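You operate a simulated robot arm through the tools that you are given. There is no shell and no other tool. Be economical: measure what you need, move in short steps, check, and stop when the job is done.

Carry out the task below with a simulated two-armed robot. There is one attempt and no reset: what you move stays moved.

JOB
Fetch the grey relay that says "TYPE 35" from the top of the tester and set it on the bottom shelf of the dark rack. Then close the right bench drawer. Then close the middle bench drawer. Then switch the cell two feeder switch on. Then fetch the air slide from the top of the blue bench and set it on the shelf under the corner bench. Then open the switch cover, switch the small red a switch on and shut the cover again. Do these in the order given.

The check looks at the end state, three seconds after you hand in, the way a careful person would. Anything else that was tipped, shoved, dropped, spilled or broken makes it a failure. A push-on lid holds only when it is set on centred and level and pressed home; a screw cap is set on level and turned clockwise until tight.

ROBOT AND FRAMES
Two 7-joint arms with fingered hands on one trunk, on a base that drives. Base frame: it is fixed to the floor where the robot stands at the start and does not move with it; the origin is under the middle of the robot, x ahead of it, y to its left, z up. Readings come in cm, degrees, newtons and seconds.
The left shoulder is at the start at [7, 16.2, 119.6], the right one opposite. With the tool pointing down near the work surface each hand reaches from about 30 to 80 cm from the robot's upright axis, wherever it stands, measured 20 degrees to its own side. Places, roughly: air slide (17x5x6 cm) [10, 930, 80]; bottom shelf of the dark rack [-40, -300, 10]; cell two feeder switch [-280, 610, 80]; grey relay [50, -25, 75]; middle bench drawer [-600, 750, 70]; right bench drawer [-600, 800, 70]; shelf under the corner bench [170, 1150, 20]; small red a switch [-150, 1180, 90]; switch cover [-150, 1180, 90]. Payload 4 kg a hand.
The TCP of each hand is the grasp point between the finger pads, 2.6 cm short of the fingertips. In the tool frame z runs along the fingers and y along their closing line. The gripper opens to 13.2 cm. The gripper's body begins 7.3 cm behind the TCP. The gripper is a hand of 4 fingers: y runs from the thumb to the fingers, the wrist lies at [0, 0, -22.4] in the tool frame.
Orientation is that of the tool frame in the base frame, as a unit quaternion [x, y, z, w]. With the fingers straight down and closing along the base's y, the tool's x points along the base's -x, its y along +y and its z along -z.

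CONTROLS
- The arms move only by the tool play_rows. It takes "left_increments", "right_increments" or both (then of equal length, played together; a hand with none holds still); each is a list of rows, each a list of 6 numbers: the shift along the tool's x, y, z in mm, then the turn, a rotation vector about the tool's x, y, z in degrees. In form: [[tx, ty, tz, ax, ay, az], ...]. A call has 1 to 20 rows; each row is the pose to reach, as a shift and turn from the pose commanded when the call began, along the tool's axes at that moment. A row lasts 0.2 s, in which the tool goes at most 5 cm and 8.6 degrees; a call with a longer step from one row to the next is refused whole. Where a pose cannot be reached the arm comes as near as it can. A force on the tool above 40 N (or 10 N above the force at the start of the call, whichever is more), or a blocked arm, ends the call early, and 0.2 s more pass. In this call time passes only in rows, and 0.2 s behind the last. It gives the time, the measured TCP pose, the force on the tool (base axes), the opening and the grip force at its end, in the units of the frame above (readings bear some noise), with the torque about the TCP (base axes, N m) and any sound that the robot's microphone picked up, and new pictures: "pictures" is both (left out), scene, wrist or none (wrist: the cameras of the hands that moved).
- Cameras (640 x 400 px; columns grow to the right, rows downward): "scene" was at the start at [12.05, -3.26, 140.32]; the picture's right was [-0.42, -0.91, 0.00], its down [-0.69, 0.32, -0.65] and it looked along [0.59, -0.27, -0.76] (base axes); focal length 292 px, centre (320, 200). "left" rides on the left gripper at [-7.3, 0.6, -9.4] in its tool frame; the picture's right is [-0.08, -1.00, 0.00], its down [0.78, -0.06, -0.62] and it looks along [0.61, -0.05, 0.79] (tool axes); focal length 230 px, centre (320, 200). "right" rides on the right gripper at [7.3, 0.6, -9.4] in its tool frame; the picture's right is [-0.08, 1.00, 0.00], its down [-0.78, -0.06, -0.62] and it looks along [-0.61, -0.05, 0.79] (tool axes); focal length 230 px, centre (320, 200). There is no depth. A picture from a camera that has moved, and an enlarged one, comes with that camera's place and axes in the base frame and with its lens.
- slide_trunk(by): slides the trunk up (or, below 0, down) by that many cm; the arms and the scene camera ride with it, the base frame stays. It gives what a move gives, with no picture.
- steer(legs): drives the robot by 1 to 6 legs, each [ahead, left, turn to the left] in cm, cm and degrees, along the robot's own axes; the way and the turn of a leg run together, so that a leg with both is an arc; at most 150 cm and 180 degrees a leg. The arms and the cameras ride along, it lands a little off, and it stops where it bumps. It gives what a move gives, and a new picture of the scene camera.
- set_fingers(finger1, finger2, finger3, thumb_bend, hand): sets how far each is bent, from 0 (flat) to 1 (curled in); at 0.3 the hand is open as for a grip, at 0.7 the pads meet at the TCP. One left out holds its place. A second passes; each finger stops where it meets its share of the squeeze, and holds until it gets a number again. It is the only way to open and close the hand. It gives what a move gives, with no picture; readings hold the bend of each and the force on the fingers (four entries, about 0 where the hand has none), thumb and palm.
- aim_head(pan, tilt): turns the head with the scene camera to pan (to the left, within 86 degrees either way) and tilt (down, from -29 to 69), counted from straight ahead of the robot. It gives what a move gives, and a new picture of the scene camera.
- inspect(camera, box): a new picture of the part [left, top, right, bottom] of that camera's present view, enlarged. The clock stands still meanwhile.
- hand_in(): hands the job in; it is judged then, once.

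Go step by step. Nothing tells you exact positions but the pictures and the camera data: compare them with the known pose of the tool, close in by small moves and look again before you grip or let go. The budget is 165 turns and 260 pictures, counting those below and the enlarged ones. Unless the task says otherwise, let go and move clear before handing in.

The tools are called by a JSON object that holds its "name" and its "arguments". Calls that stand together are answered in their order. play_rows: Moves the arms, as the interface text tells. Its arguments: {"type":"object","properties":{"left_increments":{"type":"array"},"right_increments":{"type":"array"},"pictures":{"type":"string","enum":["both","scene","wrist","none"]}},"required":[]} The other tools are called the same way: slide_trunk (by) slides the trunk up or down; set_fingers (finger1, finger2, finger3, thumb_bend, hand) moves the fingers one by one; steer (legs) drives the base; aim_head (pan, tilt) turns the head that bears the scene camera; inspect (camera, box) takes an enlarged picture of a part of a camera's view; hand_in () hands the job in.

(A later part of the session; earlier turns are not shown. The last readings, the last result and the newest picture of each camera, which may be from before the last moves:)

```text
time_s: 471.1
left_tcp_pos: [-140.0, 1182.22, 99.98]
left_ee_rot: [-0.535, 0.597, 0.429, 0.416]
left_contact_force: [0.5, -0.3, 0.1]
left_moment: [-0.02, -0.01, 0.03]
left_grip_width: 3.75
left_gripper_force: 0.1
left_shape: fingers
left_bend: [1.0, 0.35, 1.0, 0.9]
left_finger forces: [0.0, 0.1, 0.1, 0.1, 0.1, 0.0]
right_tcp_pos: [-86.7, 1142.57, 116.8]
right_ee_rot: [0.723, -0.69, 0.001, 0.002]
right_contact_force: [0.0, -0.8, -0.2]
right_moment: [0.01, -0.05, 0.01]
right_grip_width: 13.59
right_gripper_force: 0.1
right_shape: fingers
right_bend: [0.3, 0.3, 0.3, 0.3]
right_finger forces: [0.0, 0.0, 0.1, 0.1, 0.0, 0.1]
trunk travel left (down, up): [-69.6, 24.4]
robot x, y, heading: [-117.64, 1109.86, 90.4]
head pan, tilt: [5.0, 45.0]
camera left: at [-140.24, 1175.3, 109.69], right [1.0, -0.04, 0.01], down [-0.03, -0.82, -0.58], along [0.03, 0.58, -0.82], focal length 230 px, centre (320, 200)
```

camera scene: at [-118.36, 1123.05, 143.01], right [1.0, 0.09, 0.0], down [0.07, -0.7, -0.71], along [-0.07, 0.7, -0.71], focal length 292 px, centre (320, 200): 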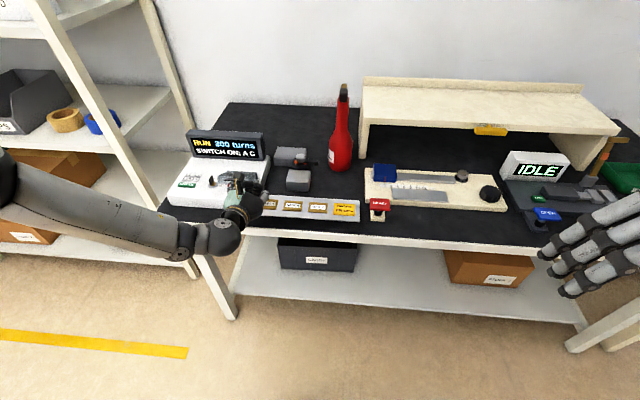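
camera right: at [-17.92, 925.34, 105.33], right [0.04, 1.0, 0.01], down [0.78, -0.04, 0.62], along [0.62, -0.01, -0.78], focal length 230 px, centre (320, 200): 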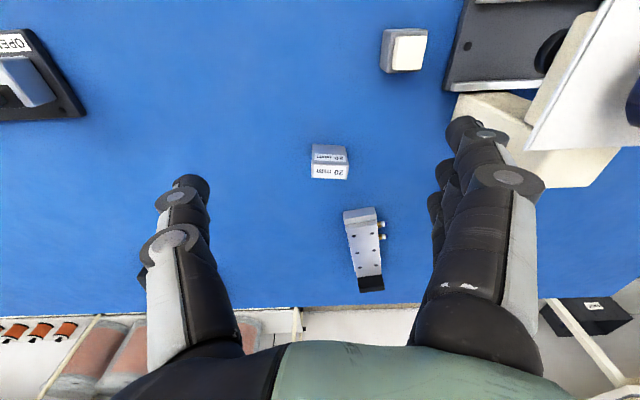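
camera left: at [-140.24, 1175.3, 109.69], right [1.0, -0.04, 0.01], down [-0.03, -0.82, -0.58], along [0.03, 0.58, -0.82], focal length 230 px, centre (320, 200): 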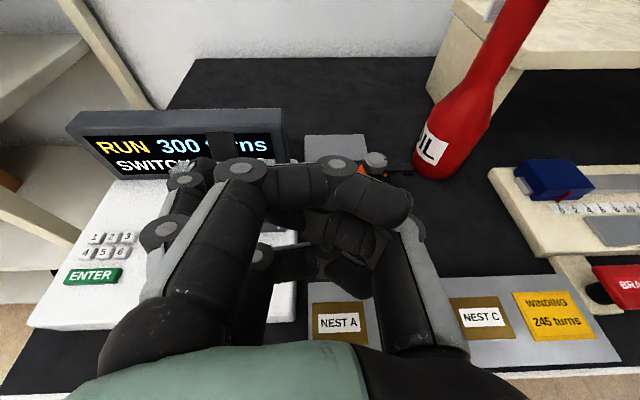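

The cover stays up. I back off and look at the switches.

{"name": "steer", "arguments": {"legs": [[-9, 0, 0]]}}

{"name": "inspect", "arguments": {"camera": "left", "box": [100, 20, 340, 200]}}

{"name": "inspect", "arguments": {"camera": "scene", "box": [190, 100, 290, 190]}}

```text
time_s: 472.2
left_tcp_pos: [-139.87, 1173.3, 99.68]
left_ee_rot: [-0.536, 0.598, 0.428, 0.414]
left_contact_force: [0.8, 0.4, 0.9]
left_moment: [-0.02, -0.01, 0.04]
left_grip_width: 3.72
left_gripper_force: 0.1
left_shape: fingers
left_bend: [1.0, 0.35, 1.0, 0.9]
left_finger forces: [0.0, 0.0, 0.1, 0.0, 0.1, 0.1]
right_tcp_pos: [-86.59, 1133.93, 116.6]
right_ee_rot: [0.722, -0.691, 0.002, 0.003]
right_contact_force: [-0.2, 0.4, -1.0]
right_moment: [0.02, 0.0, 0.01]
right_grip_width: 13.58
right_gripper_force: 0.1
right_shape: fingers
right_bend: [0.3, 0.3, 0.3, 0.3]
right_finger forces: [0.0, 0.0, 0.1, 0.1, 0.0, 0.0]
trunk travel left (down, up): [-69.6, 24.4]
robot x, y, heading: [-117.19, 1100.8, 90.3]
head pan, tilt: [5.0, 45.0]
camera scene: at [-118.43, 1114.19, 142.99], right [1.0, 0.09, 0.0], down [0.07, -0.7, -0.71], along [-0.07, 0.7, -0.71], focal length 292 px, centre (320, 200)
```

scene: 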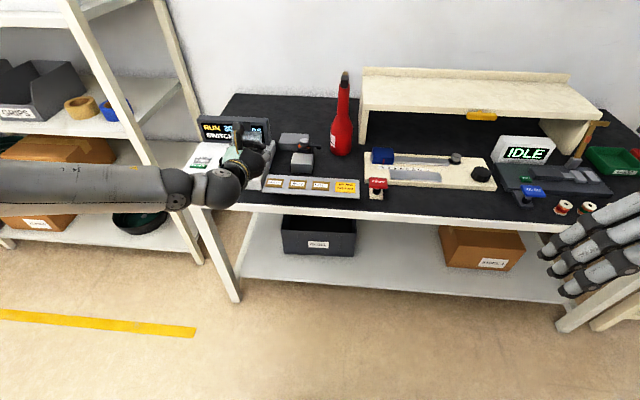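

```text
2.22 times, centred on (220, 110) of left
camera zoom: at [-140.14, 1166.53, 109.49], right [1.0, -0.04, 0.01], down [-0.03, -0.82, -0.58], along [0.03, 0.57, -0.82], focal length 511 px, centre (542, 400)
```

zoom: 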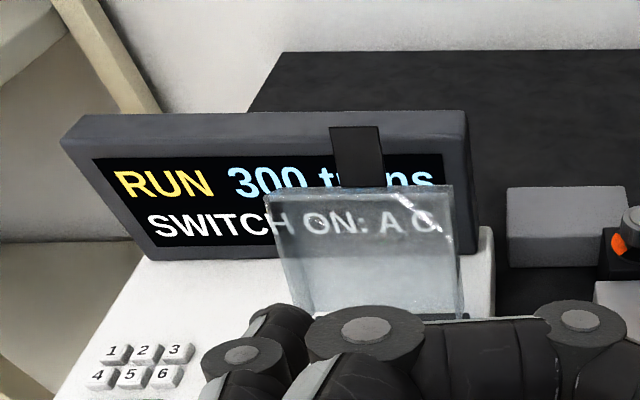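

```text
4.44 times, centred on (240, 145) of scene
camera zoom: at [-118.43, 1114.19, 142.99], right [1.0, 0.09, 0.0], down [0.07, -0.7, -0.71], along [-0.07, 0.7, -0.71], focal length 1296 px, centre (676, 444)
```

zoom: 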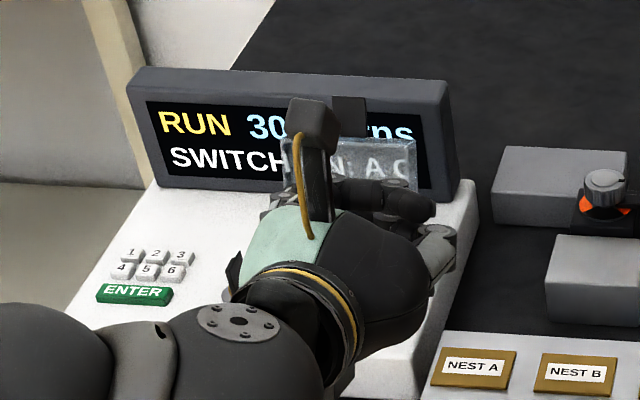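

The cover stands open on its own. I back a little more to see the switches themselves.

{"name": "steer", "arguments": {"legs": [[-8, 2, 0]]}}

{"name": "inspect", "arguments": {"camera": "left", "box": [140, 50, 340, 180]}}

```text
time_s: 473.3
left_tcp_pos: [-141.75, 1165.5, 99.61]
left_ee_rot: [-0.536, 0.598, 0.428, 0.415]
left_contact_force: [-0.9, -0.6, 0.9]
left_moment: [-0.01, -0.01, 0.01]
left_grip_width: 3.71
left_gripper_force: 0.1
left_shape: fingers
left_bend: [1.0, 0.35, 1.0, 0.9]
left_finger forces: [0.1, 0.1, 0.0, 0.1, 0.1, 0.1]
right_tcp_pos: [-88.59, 1126.08, 116.61]
right_ee_rot: [0.723, -0.691, 0.002, 0.003]
right_contact_force: [0.4, 0.2, 0.3]
right_moment: [-0.02, 0.0, 0.0]
right_grip_width: 13.59
right_gripper_force: 0.0
right_shape: fingers
right_bend: [0.3, 0.3, 0.3, 0.3]
right_finger forces: [0.0, 0.0, 0.0, 0.0, 0.1, 0.1]
trunk travel left (down, up): [-69.6, 24.4]
robot x, y, heading: [-119.6, 1093.01, 90.6]
head pan, tilt: [5.0, 45.0]
camera scene: at [-120.32, 1106.3, 142.98], right [1.0, 0.09, 0.0], down [0.07, -0.7, -0.71], along [-0.07, 0.7, -0.71], focal length 292 px, centre (320, 200)
```

scene: 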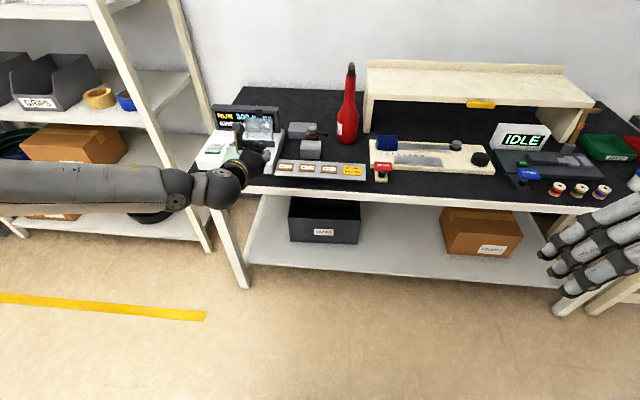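

```text
3.08 times, centred on (240, 115) of left
camera zoom: at [-142.05, 1158.61, 109.45], right [1.0, -0.04, 0.01], down [-0.03, -0.82, -0.58], along [0.03, 0.57, -0.82], focal length 708 px, centre (566, 462)
```

zoom: 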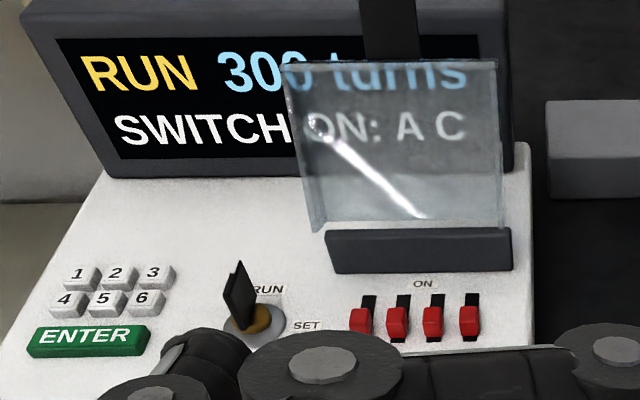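

Cover open; all four red slides (A–D) are in the lower, OFF position and must go back toward "ON". A is at about (−150.1, 1182, 87). I steepen the finger to 40° pitch and come in front of A, offset left so B is not touched.

{"name": "play_rows", "arguments": {"left_increments": [[0, 0, 0, 0, 7.5, 0], [0, 0, 0, 0, 15, 0], [0, 0, 0, 0, 22.5, 0], [0, 0, 0, 0, 30, 0]], "pictures": "none"}}

{"name": "steer", "arguments": {"legs": [[9, 3, -0.6]]}}

{"name": "slide_trunk", "arguments": {"by": -6}}

{"name": "inspect", "arguments": {"camera": "left", "box": [100, 40, 340, 220]}}

```text
time_s: 474.3
left_tcp_pos: [-141.6, 1165.43, 99.73]
left_ee_rot: [-0.63, 0.684, 0.275, 0.245]
left_contact_force: [0.5, 0.7, -0.4]
left_moment: [0.02, -0.01, 0.03]
left_grip_width: 3.75
left_gripper_force: 0.0
left_shape: fingers
left_bend: [1.0, 0.35, 1.0, 0.9]
left_finger forces: [0.0, 0.0, 0.0, 0.0, 0.0, 0.0]
right_tcp_pos: [-88.52, 1126.13, 116.67]
right_ee_rot: [0.723, -0.691, 0.002, 0.003]
right_contact_force: [-0.9, 0.7, -0.3]
right_moment: [-0.03, 0.03, 0.03]
right_grip_width: 13.57
right_gripper_force: 0.2
right_shape: fingers
right_bend: [0.3, 0.3, 0.3, 0.3]
right_finger forces: [0.1, 0.0, 0.1, 0.0, 0.0, 0.0]
trunk travel left (down, up): [-69.6, 24.4]
robot x, y, heading: [-119.36, 1092.75, 90.4]
head pan, tilt: [5.0, 45.0]
```

```text
time_s: 475.4
left_tcp_pos: [-143.79, 1174.37, 99.7]
left_ee_rot: [-0.624, 0.688, 0.274, 0.248]
left_contact_force: [0.0, -0.6, 0.4]
left_moment: [0.0, 0.0, 0.02]
left_grip_width: 3.77
left_gripper_force: 0.1
left_shape: fingers
left_bend: [1.0, 0.35, 1.0, 0.9]
left_finger forces: [0.0, 0.0, 0.0, 0.0, 0.1, 0.1]
right_tcp_pos: [-91.23, 1134.35, 116.65]
right_ee_rot: [0.719, -0.695, 0.0, 0.002]
right_contact_force: [-0.7, -0.1, 0.4]
right_moment: [0.01, 0.0, -0.03]
right_grip_width: 13.57
right_gripper_force: 0.0
right_shape: fingers
right_bend: [0.3, 0.3, 0.3, 0.3]
right_finger forces: [0.0, 0.0, 0.0, 0.1, 0.0, 0.0]
trunk travel left (down, up): [-69.6, 24.4]
robot x, y, heading: [-122.27, 1101.47, 89.5]
head pan, tilt: [5.0, 45.0]
camera scene: at [-123.1, 1114.95, 143.01], right [1.0, 0.08, 0.0], down [0.06, -0.7, -0.71], along [-0.06, 0.7, -0.71], focal length 292 px, centre (320, 200)
```

scene: 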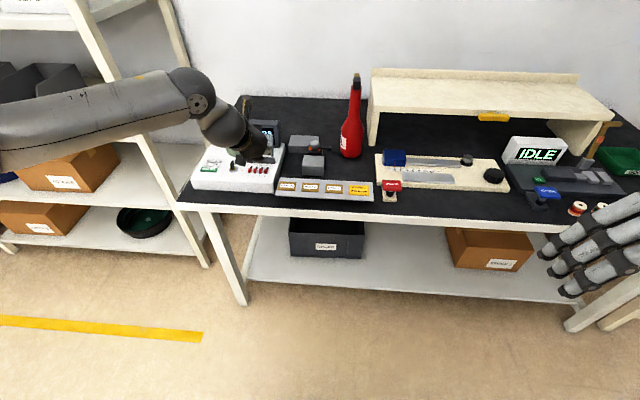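

```text
time_s: 476.4
left_tcp_pos: [-143.85, 1174.38, 93.85]
left_ee_rot: [-0.624, 0.689, 0.273, 0.248]
left_contact_force: [1.1, -0.2, 0.1]
left_moment: [0.01, 0.0, -0.02]
left_grip_width: 3.79
left_gripper_force: 0.0
left_shape: fingers
left_bend: [1.0, 0.35, 1.0, 0.9]
left_finger forces: [0.0, 0.0, 0.0, 0.0, 0.0, 0.1]
right_tcp_pos: [-91.09, 1134.36, 110.68]
right_ee_rot: [0.719, -0.695, 0.002, 0.003]
right_contact_force: [0.0, 0.0, 0.1]
right_moment: [0.0, -0.02, 0.0]
right_grip_width: 13.58
right_gripper_force: 0.0
right_shape: fingers
right_bend: [0.3, 0.3, 0.3, 0.3]
right_finger forces: [0.0, 0.0, 0.1, 0.0, 0.0, 0.0]
trunk travel left (down, up): [-63.6, 30.4]
robot x, y, heading: [-122.34, 1101.96, 89.7]
head pan, tilt: [5.0, 45.0]
```

```text
2.22 times, centred on (220, 130) of left
camera zoom: at [-143.67, 1173.3, 105.7], right [1.0, -0.01, -0.01], down [-0.02, -1.0, -0.09], along [-0.01, 0.09, -1.0], focal length 511 px, centre (542, 356)
```

zoom: 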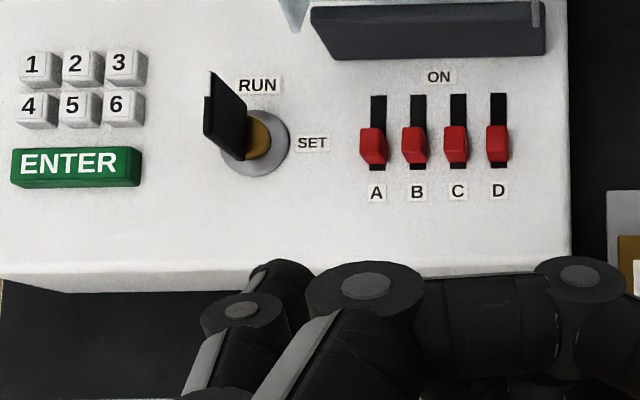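

The view is ideal: A at x≈−150.2, B at −148.6. I move the tip 4.5 cm forward and 0.3 cm left, then lower in front of A's slider.

{"name": "steer", "arguments": {"legs": [[4.3, 0.3, 0]]}}

{"name": "slide_trunk", "arguments": {"by": -5.2}}

{"name": "inspect", "arguments": {"camera": "left", "box": [140, 80, 340, 230]}}

```text
time_s: 477.3
left_tcp_pos: [-144.07, 1178.44, 93.97]
left_ee_rot: [-0.624, 0.688, 0.275, 0.248]
left_contact_force: [-0.4, 0.2, 0.2]
left_moment: [-0.04, -0.02, -0.02]
left_grip_width: 3.76
left_gripper_force: 0.0
left_shape: fingers
left_bend: [1.0, 0.35, 1.0, 0.9]
left_finger forces: [0.0, 0.0, 0.1, 0.0, 0.0, 0.0]
right_tcp_pos: [-91.44, 1138.34, 110.75]
right_ee_rot: [0.719, -0.695, 0.001, 0.001]
right_contact_force: [0.1, -0.3, -0.3]
right_moment: [0.02, 0.03, -0.01]
right_grip_width: 13.59
right_gripper_force: 0.0
right_shape: fingers
right_bend: [0.3, 0.3, 0.3, 0.3]
right_finger forces: [0.0, 0.1, 0.0, 0.1, 0.0, 0.0]
trunk travel left (down, up): [-63.6, 30.4]
robot x, y, heading: [-122.82, 1106.02, 89.8]
head pan, tilt: [5.0, 45.0]
camera scene: at [-123.38, 1118.96, 137.04], right [1.0, 0.08, 0.0], down [0.06, -0.7, -0.71], along [-0.06, 0.71, -0.71], focal length 292 px, centre (320, 200)
```

scene: 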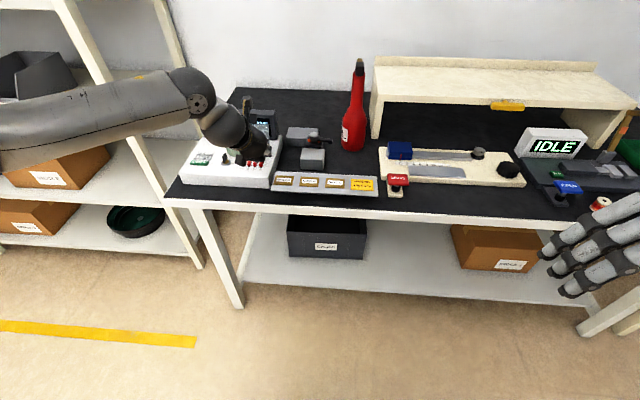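

```text
time_s: 478.2
left_tcp_pos: [-144.03, 1178.58, 88.69]
left_ee_rot: [-0.624, 0.688, 0.274, 0.249]
left_contact_force: [0.0, -1.2, -0.1]
left_moment: [0.01, 0.0, -0.03]
left_grip_width: 3.77
left_gripper_force: 0.0
left_shape: fingers
left_bend: [1.0, 0.35, 1.0, 0.9]
left_finger forces: [0.0, 0.1, 0.0, 0.0, 0.1, 0.0]
right_tcp_pos: [-91.46, 1138.48, 105.49]
right_ee_rot: [0.719, -0.695, 0.001, 0.002]
right_contact_force: [0.1, 0.1, 0.2]
right_moment: [0.0, 0.0, 0.0]
right_grip_width: 13.55
right_gripper_force: 0.1
right_shape: fingers
right_bend: [0.3, 0.3, 0.3, 0.3]
right_finger forces: [0.1, 0.0, 0.0, 0.0, 0.0, 0.0]
trunk travel left (down, up): [-58.4, 35.6]
robot x, y, heading: [-122.85, 1105.95, 89.7]
head pan, tilt: [5.0, 45.0]
```

```text
2.67 times, centred on (240, 155) of left
camera zoom: at [-143.94, 1177.51, 100.54], right [1.0, -0.01, -0.01], down [-0.02, -1.0, -0.09], along [-0.01, 0.09, -1.0], focal length 614 px, centre (533, 320)
```

zoom: 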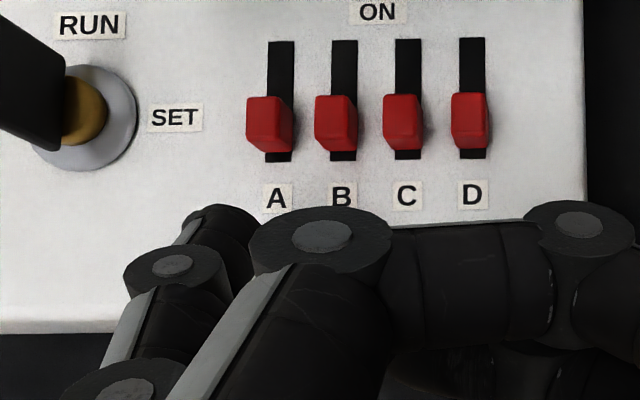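

The finger is lined up with A and clear of B. I lower 5 mm and push forward in small steps.

{"name": "slide_trunk", "arguments": {"by": -0.5}}

{"name": "play_rows", "arguments": {"left_increments": [[-5, 0, 4, 0, 0, 0], [-9, 0, 8, 0, 0, 0], [-13, 0, 11, 0, 0, 0], [-17, 0, 14, 0, 0, 0], [-20, 0, 17, 0, 0, 0]], "pictures": "none"}}

{"name": "inspect", "arguments": {"camera": "left", "box": [140, 80, 340, 230]}}

```text
time_s: 478.8
left_tcp_pos: [-144.1, 1178.64, 88.08]
left_ee_rot: [-0.624, 0.688, 0.274, 0.249]
left_contact_force: [0.3, 0.5, 0.3]
left_moment: [-0.01, -0.02, -0.03]
left_grip_width: 3.77
left_gripper_force: 0.0
left_shape: fingers
left_bend: [1.0, 0.35, 1.0, 0.9]
left_finger forces: [0.0, 0.0, 0.0, 0.0, 0.1, 0.1]
right_tcp_pos: [-91.35, 1138.59, 104.93]
right_ee_rot: [0.719, -0.695, 0.001, 0.002]
right_contact_force: [0.2, 0.2, -0.9]
right_moment: [-0.03, 0.0, -0.03]
right_grip_width: 13.6
right_gripper_force: 0.0
right_shape: fingers
right_bend: [0.3, 0.3, 0.3, 0.3]
right_finger forces: [0.0, 0.1, 0.1, 0.0, 0.0, 0.0]
trunk travel left (down, up): [-57.9, 36.1]
robot x, y, heading: [-122.73, 1106.31, 89.8]
head pan, tilt: [5.0, 45.0]
```

```text
time_s: 480.0
left_tcp_pos: [-143.98, 1181.18, 88.25]
left_ee_rot: [-0.625, 0.688, 0.274, 0.247]
left_contact_force: [0.1, 0.1, 0.7]
left_moment: [0.0, 0.0, -0.03]
left_grip_width: 3.75
left_gripper_force: 0.0
left_shape: fingers
left_bend: [1.0, 0.35, 1.0, 0.9]
left_finger forces: [0.0, 0.0, 0.0, 0.0, 0.0, 0.1]
right_tcp_pos: [-91.44, 1138.58, 104.91]
right_ee_rot: [0.719, -0.695, 0.002, 0.003]
right_contact_force: [-0.4, 0.4, -0.3]
right_moment: [0.01, -0.02, 0.0]
right_grip_width: 13.57
right_gripper_force: 0.0
right_shape: fingers
right_bend: [0.3, 0.3, 0.3, 0.3]
right_finger forces: [0.0, 0.0, 0.0, 0.0, 0.0, 0.1]
trunk travel left (down, up): [-57.9, 36.1]
robot x, y, heading: [-122.79, 1105.98, 89.7]
head pan, tilt: [5.0, 45.0]
```

```text
2.67 times, centred on (240, 155) of left
camera zoom: at [-143.76, 1180.22, 100.1], right [1.0, -0.01, -0.01], down [-0.02, -1.0, -0.09], along [-0.01, 0.09, -1.0], focal length 614 px, centre (533, 320)
```

zoom: 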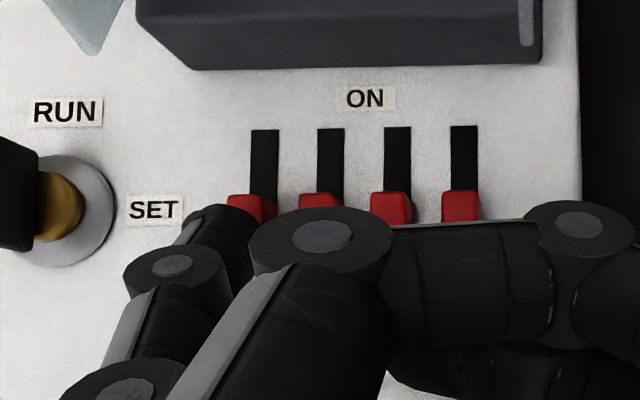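

No contact yet — the tip seems to be a bit high. I pull back, lower 7 mm and push again.

{"name": "play_rows", "arguments": {"left_increments": [[12, 0, -10, 0, 0, 0], [16, 0, -8, 0, 0, 0], [16, 0, -4, 0, 0, 0]], "pictures": "none"}}

{"name": "play_rows", "arguments": {"left_increments": [[-5, 0, 4, 0, 0, 0], [-9, 0, 8, 0, 0, 0], [-13, 0, 11, 0, 0, 0], [-17, 0, 14, 0, 0, 0], [-21, 0, 17, 0, 0, 0], [-24, 0, 20, 0, 0, 0]], "pictures": "none"}}

{"name": "inspect", "arguments": {"camera": "left", "box": [140, 80, 340, 230]}}

```text
time_s: 480.8
left_tcp_pos: [-144.18, 1179.87, 87.31]
left_ee_rot: [-0.624, 0.688, 0.275, 0.248]
left_contact_force: [0.1, -0.3, 0.3]
left_moment: [-0.02, -0.05, -0.01]
left_grip_width: 3.75
left_gripper_force: 0.1
left_shape: fingers
left_bend: [1.0, 0.35, 1.0, 0.9]
left_finger forces: [0.0, 0.2, 0.0, 0.1, 0.0, 0.1]
right_tcp_pos: [-91.32, 1138.58, 104.96]
right_ee_rot: [0.72, -0.694, 0.0, 0.003]
right_contact_force: [0.3, -0.6, 0.0]
right_moment: [-0.02, -0.01, -0.01]
right_grip_width: 13.59
right_gripper_force: 0.0
right_shape: fingers
right_bend: [0.3, 0.3, 0.3, 0.3]
right_finger forces: [0.0, 0.0, 0.0, 0.1, 0.0, 0.0]
trunk travel left (down, up): [-57.9, 36.1]
robot x, y, heading: [-122.69, 1106.34, 89.8]
head pan, tilt: [5.0, 45.0]
```

```text
time_s: 482.2
left_tcp_pos: [-143.82, 1183.12, 87.62]
left_ee_rot: [-0.624, 0.689, 0.274, 0.249]
left_contact_force: [-0.3, 0.4, -0.6]
left_moment: [0.01, 0.0, -0.01]
left_grip_width: 3.74
left_gripper_force: 0.1
left_shape: fingers
left_bend: [1.0, 0.35, 1.0, 0.9]
left_finger forces: [0.0, 0.0, 0.1, 0.0, 0.1, 0.0]
right_tcp_pos: [-91.45, 1138.66, 105.05]
right_ee_rot: [0.719, -0.695, 0.002, 0.003]
right_contact_force: [0.2, 0.4, -0.3]
right_moment: [-0.04, -0.02, 0.0]
right_grip_width: 13.56
right_gripper_force: 0.0
right_shape: fingers
right_bend: [0.3, 0.3, 0.3, 0.3]
right_finger forces: [0.0, 0.1, 0.1, 0.0, 0.0, 0.0]
trunk travel left (down, up): [-57.9, 36.1]
robot x, y, heading: [-122.6, 1106.07, 89.7]
head pan, tilt: [5.0, 45.0]
```

```text
2.67 times, centred on (240, 155) of left
camera zoom: at [-143.68, 1181.91, 99.45], right [1.0, -0.01, -0.01], down [-0.02, -1.0, -0.09], along [-0.01, 0.09, -1.0], focal length 614 px, centre (533, 320)
```

zoom: 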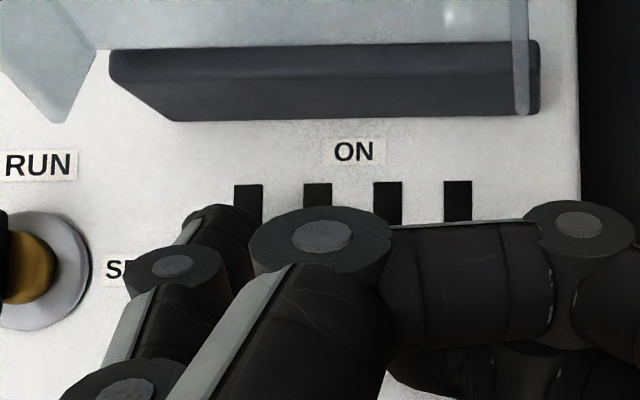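

The tip passed over the slider. I back off, lower another 9 mm, and push again.

{"name": "play_rows", "arguments": {"left_increments": [[12, 0, -10, 0, 0, 0], [24, 0, -20, 0, 0, 0], [30, 0, -13, 0, 0, 0]], "pictures": "none"}}

{"name": "inspect", "arguments": {"camera": "left", "box": [140, 80, 340, 230]}}

{"name": "inspect", "arguments": {"camera": "scene", "box": [200, 110, 300, 190]}}

```text
time_s: 483.0
left_tcp_pos: [-144.13, 1179.73, 86.4]
left_ee_rot: [-0.624, 0.689, 0.274, 0.248]
left_contact_force: [0.1, 0.9, 0.1]
left_moment: [0.01, 0.01, -0.03]
left_grip_width: 3.76
left_gripper_force: 0.1
left_shape: fingers
left_bend: [1.0, 0.35, 1.0, 0.9]
left_finger forces: [0.0, 0.1, 0.0, 0.1, 0.0, 0.0]
right_tcp_pos: [-91.27, 1138.73, 105.07]
right_ee_rot: [0.72, -0.694, 0.002, 0.003]
right_contact_force: [-0.3, 0.6, -0.5]
right_moment: [-0.04, 0.03, 0.0]
right_grip_width: 13.57
right_gripper_force: 0.0
right_shape: fingers
right_bend: [0.3, 0.3, 0.3, 0.3]
right_finger forces: [0.0, 0.2, 0.0, 0.1, 0.0, 0.0]
trunk travel left (down, up): [-57.9, 36.1]
robot x, y, heading: [-122.75, 1106.0, 89.6]
head pan, tilt: [5.0, 45.0]
```

```text
2.67 times, centred on (240, 155) of left
camera zoom: at [-143.95, 1178.82, 98.36], right [1.0, -0.01, -0.01], down [-0.02, -1.0, -0.09], along [-0.01, 0.09, -1.0], focal length 614 px, centre (533, 320)
```

zoom: 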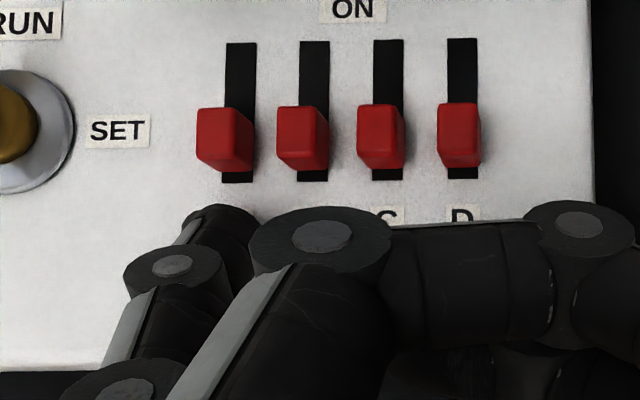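

```text
5.00 times, centred on (250, 150) of scene
camera zoom: at [-123.43, 1119.31, 131.3], right [1.0, 0.08, 0.0], down [0.06, -0.71, -0.71], along [-0.06, 0.7, -0.71], focal length 1458 px, centre (670, 450)
```

zoom: 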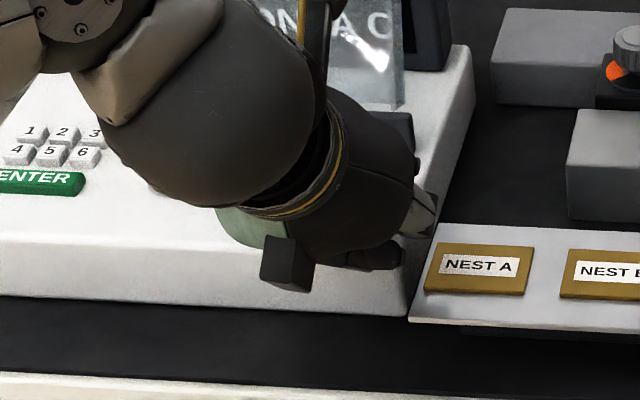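

The sliders' tops are lower (z≈85.9) than I assumed and A is at x≈−150.5. At the present height I shift the finger 0.9 cm left and push forward.

{"name": "play_rows", "arguments": {"left_increments": [[2, 9, -2, 0, 0, 0], [-3, 9, 3, 0, 0, 0], [-7, 9, 6, 0, 0, 0], [-11, 9, 9, 0, 0, 0], [-15, 9, 12, 0, 0, 0], [-19, 9, 15, 0, 0, 0]], "pictures": "none"}}

{"name": "inspect", "arguments": {"camera": "left", "box": [140, 80, 340, 230]}}

```text
time_s: 484.4
left_tcp_pos: [-144.93, 1182.34, 86.86]
left_ee_rot: [-0.625, 0.688, 0.273, 0.248]
left_contact_force: [-0.6, 0.0, -0.5]
left_moment: [-0.02, 0.01, 0.01]
left_grip_width: 3.74
left_gripper_force: 0.0
left_shape: fingers
left_bend: [1.0, 0.35, 1.0, 0.9]
left_finger forces: [0.0, 0.0, 0.0, 0.0, 0.1, 0.1]
right_tcp_pos: [-91.28, 1138.72, 104.96]
right_ee_rot: [0.719, -0.695, 0.002, 0.002]
right_contact_force: [1.2, 0.5, 0.1]
right_moment: [0.01, 0.03, 0.0]
right_grip_width: 13.56
right_gripper_force: 0.1
right_shape: fingers
right_bend: [0.3, 0.3, 0.3, 0.3]
right_finger forces: [0.0, 0.1, 0.1, 0.0, 0.0, 0.0]
trunk travel left (down, up): [-57.9, 36.1]
robot x, y, heading: [-122.89, 1106.2, 89.5]
head pan, tilt: [5.0, 45.0]
```

```text
2.67 times, centred on (240, 155) of left
camera zoom: at [-144.7, 1181.29, 98.67], right [1.0, -0.01, -0.01], down [-0.02, -1.0, -0.09], along [-0.01, 0.09, -1.0], focal length 614 px, centre (533, 320)
```

zoom: 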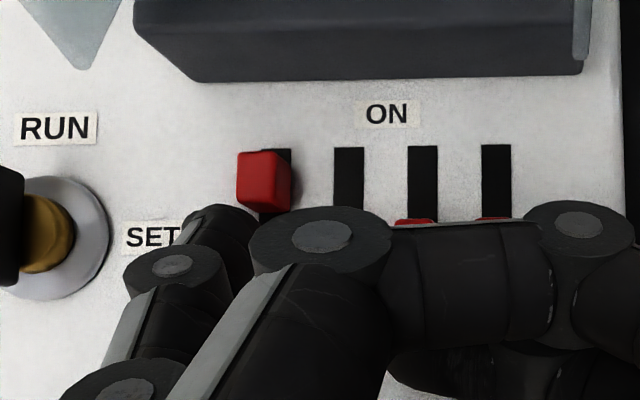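

A has slid up and B, C, D stay down. I push a few more millimetres to make sure A is at its end.

{"name": "play_rows", "arguments": {"left_increments": [[-3, 0, 2, 0, 0, 0], [-5, 0, 4, 0, 0, 0], [-6, 0, 5, 0, 0, 0]], "pictures": "none"}}

{"name": "play_rows", "arguments": {"left_increments": [[10, 0, -12, 0, 0, 0], [15, 0, -45, 0, 0, 0], [20, 0, -80, 0, 0, 0]], "pictures": "none"}}

{"name": "inspect", "arguments": {"camera": "left", "box": [100, 40, 340, 220]}}

```text
time_s: 485.2
left_tcp_pos: [-144.81, 1182.97, 86.94]
left_ee_rot: [-0.624, 0.688, 0.274, 0.248]
left_contact_force: [1.0, -11.3, 2.2]
left_moment: [-0.11, 0.11, 0.73]
left_grip_width: 3.75
left_gripper_force: 4.7
left_shape: fingers
left_bend: [1.0, 0.35, 1.0, 0.9]
left_finger forces: [0.1, 9.8, 0.1, 0.0, 0.0, 0.0]
right_tcp_pos: [-91.43, 1138.51, 105.1]
right_ee_rot: [0.72, -0.694, 0.0, 0.002]
right_contact_force: [-1.0, -0.7, -0.8]
right_moment: [0.02, -0.02, 0.0]
right_grip_width: 13.55
right_gripper_force: 0.1
right_shape: fingers
right_bend: [0.3, 0.3, 0.3, 0.3]
right_finger forces: [0.0, 0.1, 0.0, 0.1, 0.0, 0.0]
trunk travel left (down, up): [-57.9, 36.1]
robot x, y, heading: [-122.83, 1105.86, 89.9]
head pan, tilt: [5.0, 45.0]
```

```text
time_s: 486.0
left_tcp_pos: [-144.91, 1176.12, 91.16]
left_ee_rot: [-0.625, 0.687, 0.274, 0.248]
left_contact_force: [0.4, -0.5, -0.5]
left_moment: [0.01, 0.01, 0.03]
left_grip_width: 3.77
left_gripper_force: 0.0
left_shape: fingers
left_bend: [1.0, 0.35, 1.0, 0.9]
left_finger forces: [0.0, 0.0, 0.0, 0.0, 0.1, 0.0]
right_tcp_pos: [-91.47, 1138.6, 105.22]
right_ee_rot: [0.719, -0.695, 0.002, 0.003]
right_contact_force: [-1.0, -0.1, 0.1]
right_moment: [-0.01, -0.05, 0.0]
right_grip_width: 13.59
right_gripper_force: 0.1
right_shape: fingers
right_bend: [0.3, 0.3, 0.3, 0.3]
right_finger forces: [0.1, 0.0, 0.0, 0.0, 0.0, 0.1]
trunk travel left (down, up): [-57.9, 36.1]
robot x, y, heading: [-122.67, 1106.23, 89.7]
head pan, tilt: [5.0, 45.0]
```

```text
2.22 times, centred on (220, 130) of left
camera zoom: at [-144.83, 1175.15, 103.1], right [1.0, -0.01, -0.01], down [-0.01, -1.0, -0.09], along [-0.01, 0.09, -1.0], focal length 511 px, centre (542, 356)
```

zoom: 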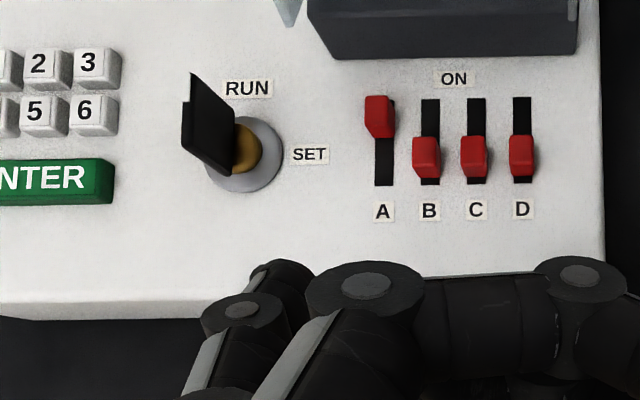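

A is ON at its stop; B, C, D and the key are untouched. To shut the cover I'll take it by its side walls with a wide grip from above: raise, open the hand, pitch to 20° and move over it.

{"name": "slide_trunk", "arguments": {"by": 12}}

{"name": "set_fingers", "arguments": {"hand": "left", "finger1": 0.38, "finger2": 0.38, "finger3": 0.38, "thumb_bend": 0.38}}

{"name": "play_rows", "arguments": {"left_increments": [[0, 0, 0, 0, 7, 0], [0, 0, 0, 0, 14, 0], [0, 0, 0, 0, 20, 0]], "pictures": "none"}}

{"name": "steer", "arguments": {"legs": [[12.5, 3.3, 0.3]]}}

{"name": "inspect", "arguments": {"camera": "left", "box": [0, 0, 640, 400]}}

```text
time_s: 487.5
left_tcp_pos: [-145.06, 1176.29, 103.1]
left_ee_rot: [-0.624, 0.688, 0.274, 0.248]
left_contact_force: [-0.3, -0.2, -0.7]
left_moment: [-0.01, 0.03, -0.03]
left_grip_width: 3.75
left_gripper_force: 0.1
left_shape: fingers
left_bend: [1.0, 0.35, 1.0, 0.9]
left_finger forces: [0.0, 0.0, 0.0, 0.0, 0.1, 0.0]
right_tcp_pos: [-91.38, 1138.65, 116.97]
right_ee_rot: [0.719, -0.695, 0.002, 0.004]
right_contact_force: [-0.4, -0.5, -0.5]
right_moment: [0.02, -0.05, 0.01]
right_grip_width: 13.57
right_gripper_force: 0.1
right_shape: fingers
right_bend: [0.3, 0.3, 0.3, 0.3]
right_finger forces: [0.1, 0.1, 0.0, 0.0, 0.0, 0.0]
trunk travel left (down, up): [-69.9, 24.1]
robot x, y, heading: [-122.84, 1106.26, 89.9]
head pan, tilt: [5.0, 45.0]
```

```text
time_s: 488.5
left_tcp_pos: [-144.92, 1176.26, 103.27]
left_ee_rot: [-0.623, 0.689, 0.274, 0.249]
left_contact_force: [0.5, 0.0, -0.4]
left_moment: [0.0, -0.02, -0.04]
left_grip_width: 10.99
left_gripper_force: 0.0
left_shape: fingers
left_bend: [0.38, 0.38, 0.38, 0.38]
left_finger forces: [0.1, 0.0, 0.1, 0.0, 0.0, 0.0]
right_tcp_pos: [-91.39, 1138.73, 117.01]
right_ee_rot: [0.719, -0.695, 0.001, 0.003]
right_contact_force: [0.5, 0.0, -0.1]
right_moment: [-0.01, 0.02, 0.01]
right_grip_width: 13.58
right_gripper_force: 0.0
right_shape: fingers
right_bend: [0.3, 0.3, 0.3, 0.3]
right_finger forces: [0.1, 0.1, 0.0, 0.0, 0.1, 0.0]
trunk travel left (down, up): [-69.9, 24.1]
robot x, y, heading: [-122.84, 1106.05, 89.7]
head pan, tilt: [5.0, 45.0]
```

```text
time_s: 489.3
left_tcp_pos: [-145.0, 1176.35, 103.22]
left_ee_rot: [-0.662, 0.721, 0.161, 0.124]
left_contact_force: [0.2, -0.2, 0.1]
left_moment: [-0.02, 0.04, 0.0]
left_grip_width: 10.97
left_gripper_force: 0.0
left_shape: fingers
left_bend: [0.38, 0.38, 0.38, 0.38]
left_finger forces: [0.0, 0.0, 0.1, 0.1, 0.1, 0.0]
right_tcp_pos: [-91.26, 1138.66, 116.92]
right_ee_rot: [0.719, -0.695, 0.001, 0.003]
right_contact_force: [-0.1, -0.1, 0.4]
right_moment: [-0.01, 0.01, 0.0]
right_grip_width: 13.57
right_gripper_force: 0.0
right_shape: fingers
right_bend: [0.3, 0.3, 0.3, 0.3]
right_finger forces: [0.1, 0.0, 0.0, 0.1, 0.0, 0.0]
trunk travel left (down, up): [-69.9, 24.1]
robot x, y, heading: [-123.03, 1106.15, 89.8]
head pan, tilt: [5.0, 45.0]
```

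```text
time_s: 490.6
left_tcp_pos: [-148.58, 1188.6, 103.24]
left_ee_rot: [-0.664, 0.719, 0.163, 0.126]
left_contact_force: [0.0, 0.1, 0.8]
left_moment: [-0.03, -0.02, 0.06]
left_grip_width: 10.99
left_gripper_force: 0.2
left_shape: fingers
left_bend: [0.38, 0.38, 0.38, 0.38]
left_finger forces: [0.0, 0.0, 0.1, 0.1, 0.1, 0.0]
right_tcp_pos: [-94.71, 1151.17, 117.04]
right_ee_rot: [0.721, -0.693, 0.002, 0.002]
right_contact_force: [-0.8, 0.5, -0.1]
right_moment: [-0.01, -0.01, 0.01]
right_grip_width: 13.59
right_gripper_force: 0.1
right_shape: fingers
right_bend: [0.3, 0.3, 0.3, 0.3]
right_finger forces: [0.0, 0.0, 0.0, 0.0, 0.0, 0.0]
trunk travel left (down, up): [-69.9, 24.1]
robot x, y, heading: [-126.23, 1118.21, 89.9]
head pan, tilt: [5.0, 45.0]
camera scene: at [-126.67, 1131.58, 143.32], right [1.0, 0.09, 0.0], down [0.06, -0.7, -0.71], along [-0.06, 0.71, -0.71], focal length 292 px, centre (320, 200)
```

scene: 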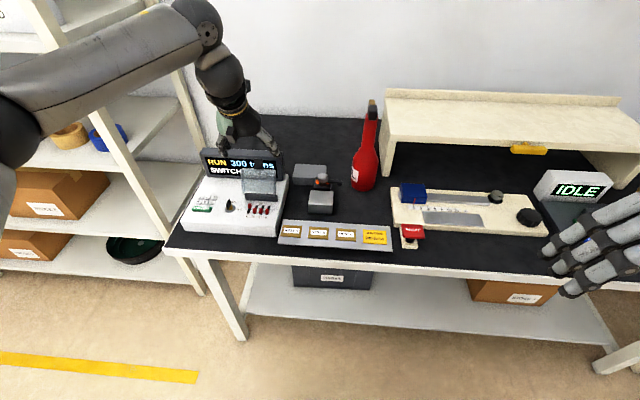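

```text
1.00 times, centred on (320, 200) of left (not enlarged: the box is as wide or as high as the picture)
camera zoom: at [-148.15, 1191.55, 114.85], right [1.0, 0.01, -0.04], down [0.02, -0.97, 0.25], along [-0.03, -0.25, -0.97], focal length 230 px, centre (320, 200)
```

zoom: 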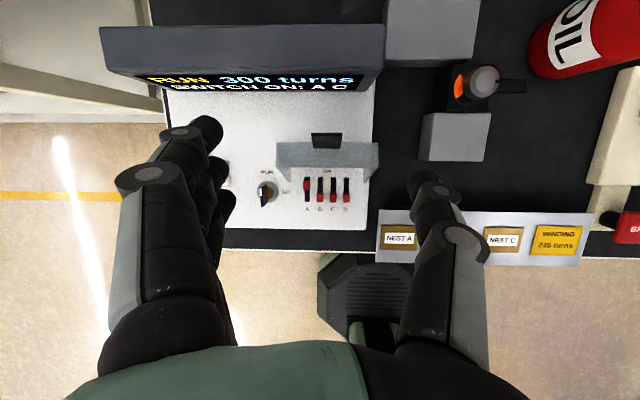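

From above the open cover, A on, and a 3 cm gap to the display are all visible. I lower the open hand around the cover's side walls.

{"name": "play_rows", "arguments": {"left_increments": [[8, -5, 28, 0, 0, 0], [16, -5, 56, 0, 0, 0], [25, -5, 85, 0, 0, 0]], "pictures": "wrist"}}

```text
time_s: 491.4
left_tcp_pos: [-148.66, 1189.7, 94.35]
left_ee_rot: [-0.665, 0.719, 0.161, 0.124]
left_contact_force: [0.0, 0.6, -0.1]
left_moment: [0.02, -0.01, 0.02]
left_grip_width: 11.01
left_gripper_force: 0.2
left_shape: fingers
left_bend: [0.38, 0.38, 0.38, 0.38]
left_finger forces: [0.0, 0.1, 0.1, 0.0, 0.1, 0.0]
right_tcp_pos: [-94.72, 1151.4, 117.0]
right_ee_rot: [0.721, -0.693, 0.002, 0.003]
right_contact_force: [-0.3, 0.7, -0.6]
right_moment: [-0.01, 0.01, -0.04]
right_grip_width: 13.59
right_gripper_force: 0.1
right_shape: fingers
right_bend: [0.3, 0.3, 0.3, 0.3]
right_finger forces: [0.1, 0.0, 0.0, 0.1, 0.0, 0.1]
trunk travel left (down, up): [-69.9, 24.1]
robot x, y, heading: [-126.07, 1118.88, 90.3]
head pan, tilt: [5.0, 45.0]
camera left: at [-148.25, 1192.84, 105.82], right [1.0, 0.01, -0.04], down [0.02, -0.97, 0.25], along [-0.03, -0.25, -0.97], focal length 230 px, centre (320, 200)
```

left: 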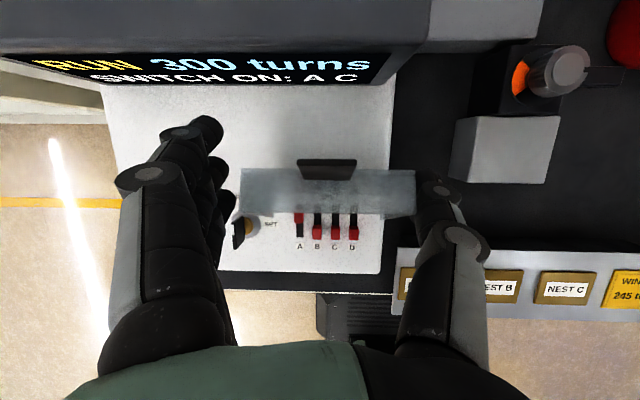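

The cover sits between fingers and thumb. I close gently on it and draw it toward the robot.

{"name": "play_rows", "arguments": {"left_increments": [[0, -5, 0, 0, 0, 0]], "pictures": "none"}}

{"name": "set_fingers", "arguments": {"hand": "left", "finger1": 0.53, "finger2": 0.53, "finger3": 0.53, "thumb_bend": 0.53}}

{"name": "play_rows", "arguments": {"left_increments": [[10, 0, -4, 0, 0, 0], [20, 0, -7, 0, 0, 0], [30, 0, -9, 0, 0, 0], [40, 0, -10, 0, 0, 0]], "pictures": "wrist"}}

```text
time_s: 491.8
left_tcp_pos: [-148.1, 1189.73, 94.36]
left_ee_rot: [-0.665, 0.719, 0.162, 0.125]
left_contact_force: [-0.9, 0.1, 0.2]
left_moment: [-0.03, 0.01, -0.02]
left_grip_width: 11.02
left_gripper_force: 0.1
left_shape: fingers
left_bend: [0.38, 0.38, 0.38, 0.38]
left_finger forces: [0.0, 0.0, 0.0, 0.1, 0.1, 0.0]
right_tcp_pos: [-94.88, 1151.3, 117.0]
right_ee_rot: [0.721, -0.693, 0.001, 0.003]
right_contact_force: [-0.1, -0.8, 0.3]
right_moment: [-0.02, -0.02, 0.02]
right_grip_width: 13.59
right_gripper_force: 0.1
right_shape: fingers
right_bend: [0.3, 0.3, 0.3, 0.3]
right_finger forces: [0.1, 0.1, 0.0, 0.1, 0.1, 0.0]
trunk travel left (down, up): [-69.9, 24.1]
robot x, y, heading: [-125.92, 1118.75, 90.0]
head pan, tilt: [5.0, 45.0]
```

```text
time_s: 492.8
left_tcp_pos: [-148.19, 1189.65, 94.35]
left_ee_rot: [-0.664, 0.719, 0.162, 0.124]
left_contact_force: [-0.5, -0.2, -1.8]
left_moment: [-0.01, 0.26, -0.04]
left_grip_width: 7.52
left_gripper_force: 13.9
left_shape: fingers
left_bend: [0.53, 0.44, 0.45, 0.48]
left_finger forces: [0.0, 7.4, 6.3, 0.0, 13.7, 0.1]
right_tcp_pos: [-94.87, 1151.44, 117.09]
right_ee_rot: [0.721, -0.693, 0.002, 0.003]
right_contact_force: [-0.1, -0.8, -0.9]
right_moment: [-0.03, -0.03, 0.01]
right_grip_width: 13.55
right_gripper_force: 0.0
right_shape: fingers
right_bend: [0.3, 0.3, 0.3, 0.3]
right_finger forces: [0.0, 0.0, 0.0, 0.1, 0.0, 0.1]
trunk travel left (down, up): [-69.9, 24.1]
robot x, y, heading: [-126.02, 1118.59, 90.0]
head pan, tilt: [5.0, 45.0]
```

```text
time_s: 493.8
left_tcp_pos: [-148.28, 1185.54, 93.53]
left_ee_rot: [-0.664, 0.72, 0.16, 0.125]
left_contact_force: [5.1, 4.8, -2.9]
left_moment: [0.26, 0.31, -0.05]
left_grip_width: 7.66
left_gripper_force: 13.4
left_shape: fingers
left_bend: [0.53, 0.45, 0.46, 0.48]
left_finger forces: [0.0, 5.9, 4.5, 0.0, 16.7, 0.1]
right_tcp_pos: [-94.64, 1151.39, 116.95]
right_ee_rot: [0.721, -0.693, 0.002, 0.003]
right_contact_force: [0.1, -0.2, 0.8]
right_moment: [0.02, 0.0, 0.0]
right_grip_width: 13.57
right_gripper_force: 0.0
right_shape: fingers
right_bend: [0.3, 0.3, 0.3, 0.3]
right_finger forces: [0.0, 0.1, 0.1, 0.1, 0.1, 0.0]
trunk travel left (down, up): [-69.9, 24.1]
robot x, y, heading: [-126.24, 1118.79, 89.8]
head pan, tilt: [5.0, 45.0]
camera left: at [-147.86, 1188.71, 105.17], right [1.0, 0.01, -0.04], down [0.01, -0.97, 0.25], along [-0.03, -0.25, -0.97], focal length 230 px, centre (320, 200)
```

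left: 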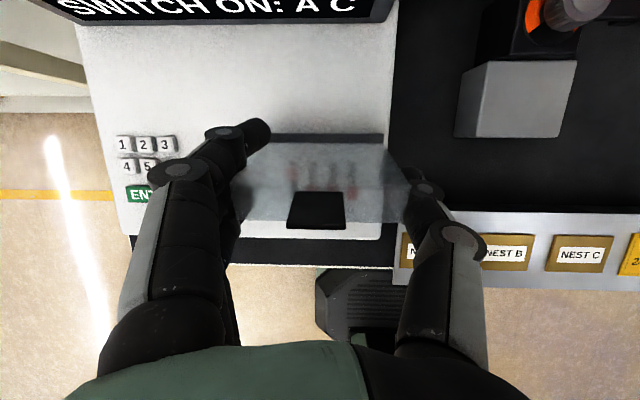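

It follows. I lower it further along the arc, then release.

{"name": "play_rows", "arguments": {"left_increments": [[12, 0, 8, 0, 0, 0], [22, 0, 16, 0, 0, 0], [30, 0, 24, 0, 0, 0]], "pictures": "none"}}

{"name": "set_fingers", "arguments": {"hand": "left", "finger1": 0.36, "finger2": 0.36, "finger3": 0.36, "thumb_bend": 0.36}}

{"name": "play_rows", "arguments": {"left_increments": [[-10, 0, -30, 0, 0, 0], [-20, 0, -65, 0, 0, 0], [-30, 0, -100, 0, 0, 0]], "pictures": "wrist"}}

```text
time_s: 494.6
left_tcp_pos: [-148.5, 1183.62, 90.69]
left_ee_rot: [-0.663, 0.72, 0.163, 0.126]
left_contact_force: [10.9, -10.3, 14.0]
left_moment: [0.34, 0.08, -0.29]
left_grip_width: 7.93
left_gripper_force: 17.2
left_shape: fingers
left_bend: [0.53, 0.46, 0.51, 0.48]
left_finger forces: [5.4, 5.1, 4.1, 0.0, 19.9, 0.0]
right_tcp_pos: [-94.53, 1150.91, 117.08]
right_ee_rot: [0.722, -0.692, 0.0, 0.002]
right_contact_force: [-0.9, -0.1, -0.9]
right_moment: [0.01, -0.01, 0.0]
right_grip_width: 13.6
right_gripper_force: 0.1
right_shape: fingers
right_bend: [0.3, 0.3, 0.3, 0.3]
right_finger forces: [0.0, 0.0, 0.0, 0.0, 0.0, 0.0]
trunk travel left (down, up): [-69.9, 24.1]
robot x, y, heading: [-125.88, 1118.41, 89.7]
head pan, tilt: [5.0, 45.0]
```

```text
time_s: 495.6
left_tcp_pos: [-148.79, 1183.83, 90.32]
left_ee_rot: [-0.665, 0.718, 0.163, 0.124]
left_contact_force: [1.1, -0.8, 0.7]
left_moment: [0.03, 0.01, -0.04]
left_grip_width: 11.78
left_gripper_force: 0.6
left_shape: fingers
left_bend: [0.36, 0.36, 0.36, 0.36]
left_finger forces: [0.0, 0.0, 0.0, 0.0, 1.1, 0.1]
right_tcp_pos: [-94.77, 1151.34, 116.91]
right_ee_rot: [0.721, -0.693, 0.001, 0.002]
right_contact_force: [0.3, -0.2, -0.4]
right_moment: [-0.01, -0.01, 0.01]
right_grip_width: 13.6
right_gripper_force: 0.1
right_shape: fingers
right_bend: [0.3, 0.3, 0.3, 0.3]
right_finger forces: [0.1, 0.0, 0.0, 0.1, 0.1, 0.0]
trunk travel left (down, up): [-69.9, 24.1]
robot x, y, heading: [-125.7, 1118.73, 89.8]
head pan, tilt: [5.0, 45.0]
```

```text
time_s: 496.4
left_tcp_pos: [-148.06, 1182.48, 100.75]
left_ee_rot: [-0.664, 0.72, 0.162, 0.123]
left_contact_force: [0.7, -0.5, 0.5]
left_moment: [-0.02, 0.02, 0.03]
left_grip_width: 11.71
left_gripper_force: 0.1
left_shape: fingers
left_bend: [0.36, 0.36, 0.36, 0.36]
left_finger forces: [0.0, 0.1, 0.1, 0.0, 0.0, 0.0]
right_tcp_pos: [-94.75, 1151.35, 116.98]
right_ee_rot: [0.721, -0.693, 0.001, 0.002]
right_contact_force: [-0.2, 0.0, 0.2]
right_moment: [0.0, 0.05, 0.0]
right_grip_width: 13.54
right_gripper_force: 0.1
right_shape: fingers
right_bend: [0.3, 0.3, 0.3, 0.3]
right_finger forces: [0.0, 0.1, 0.0, 0.1, 0.0, 0.0]
trunk travel left (down, up): [-69.9, 24.1]
robot x, y, heading: [-125.67, 1119.08, 90.0]
head pan, tilt: [5.0, 45.0]
camera left: at [-147.69, 1185.52, 112.31], right [1.0, 0.01, -0.04], down [0.02, -0.97, 0.25], along [-0.03, -0.25, -0.97], focal length 230 px, centre (320, 200)
```

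left: 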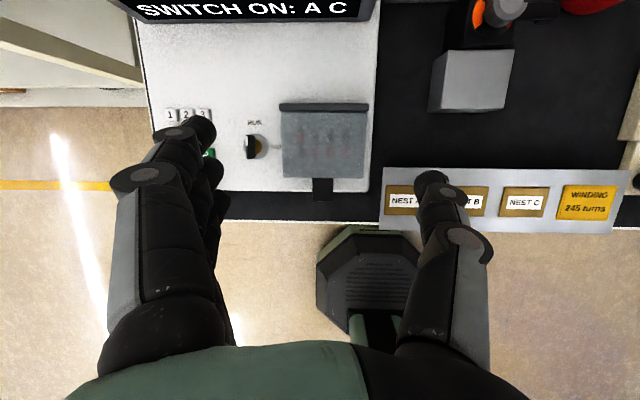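

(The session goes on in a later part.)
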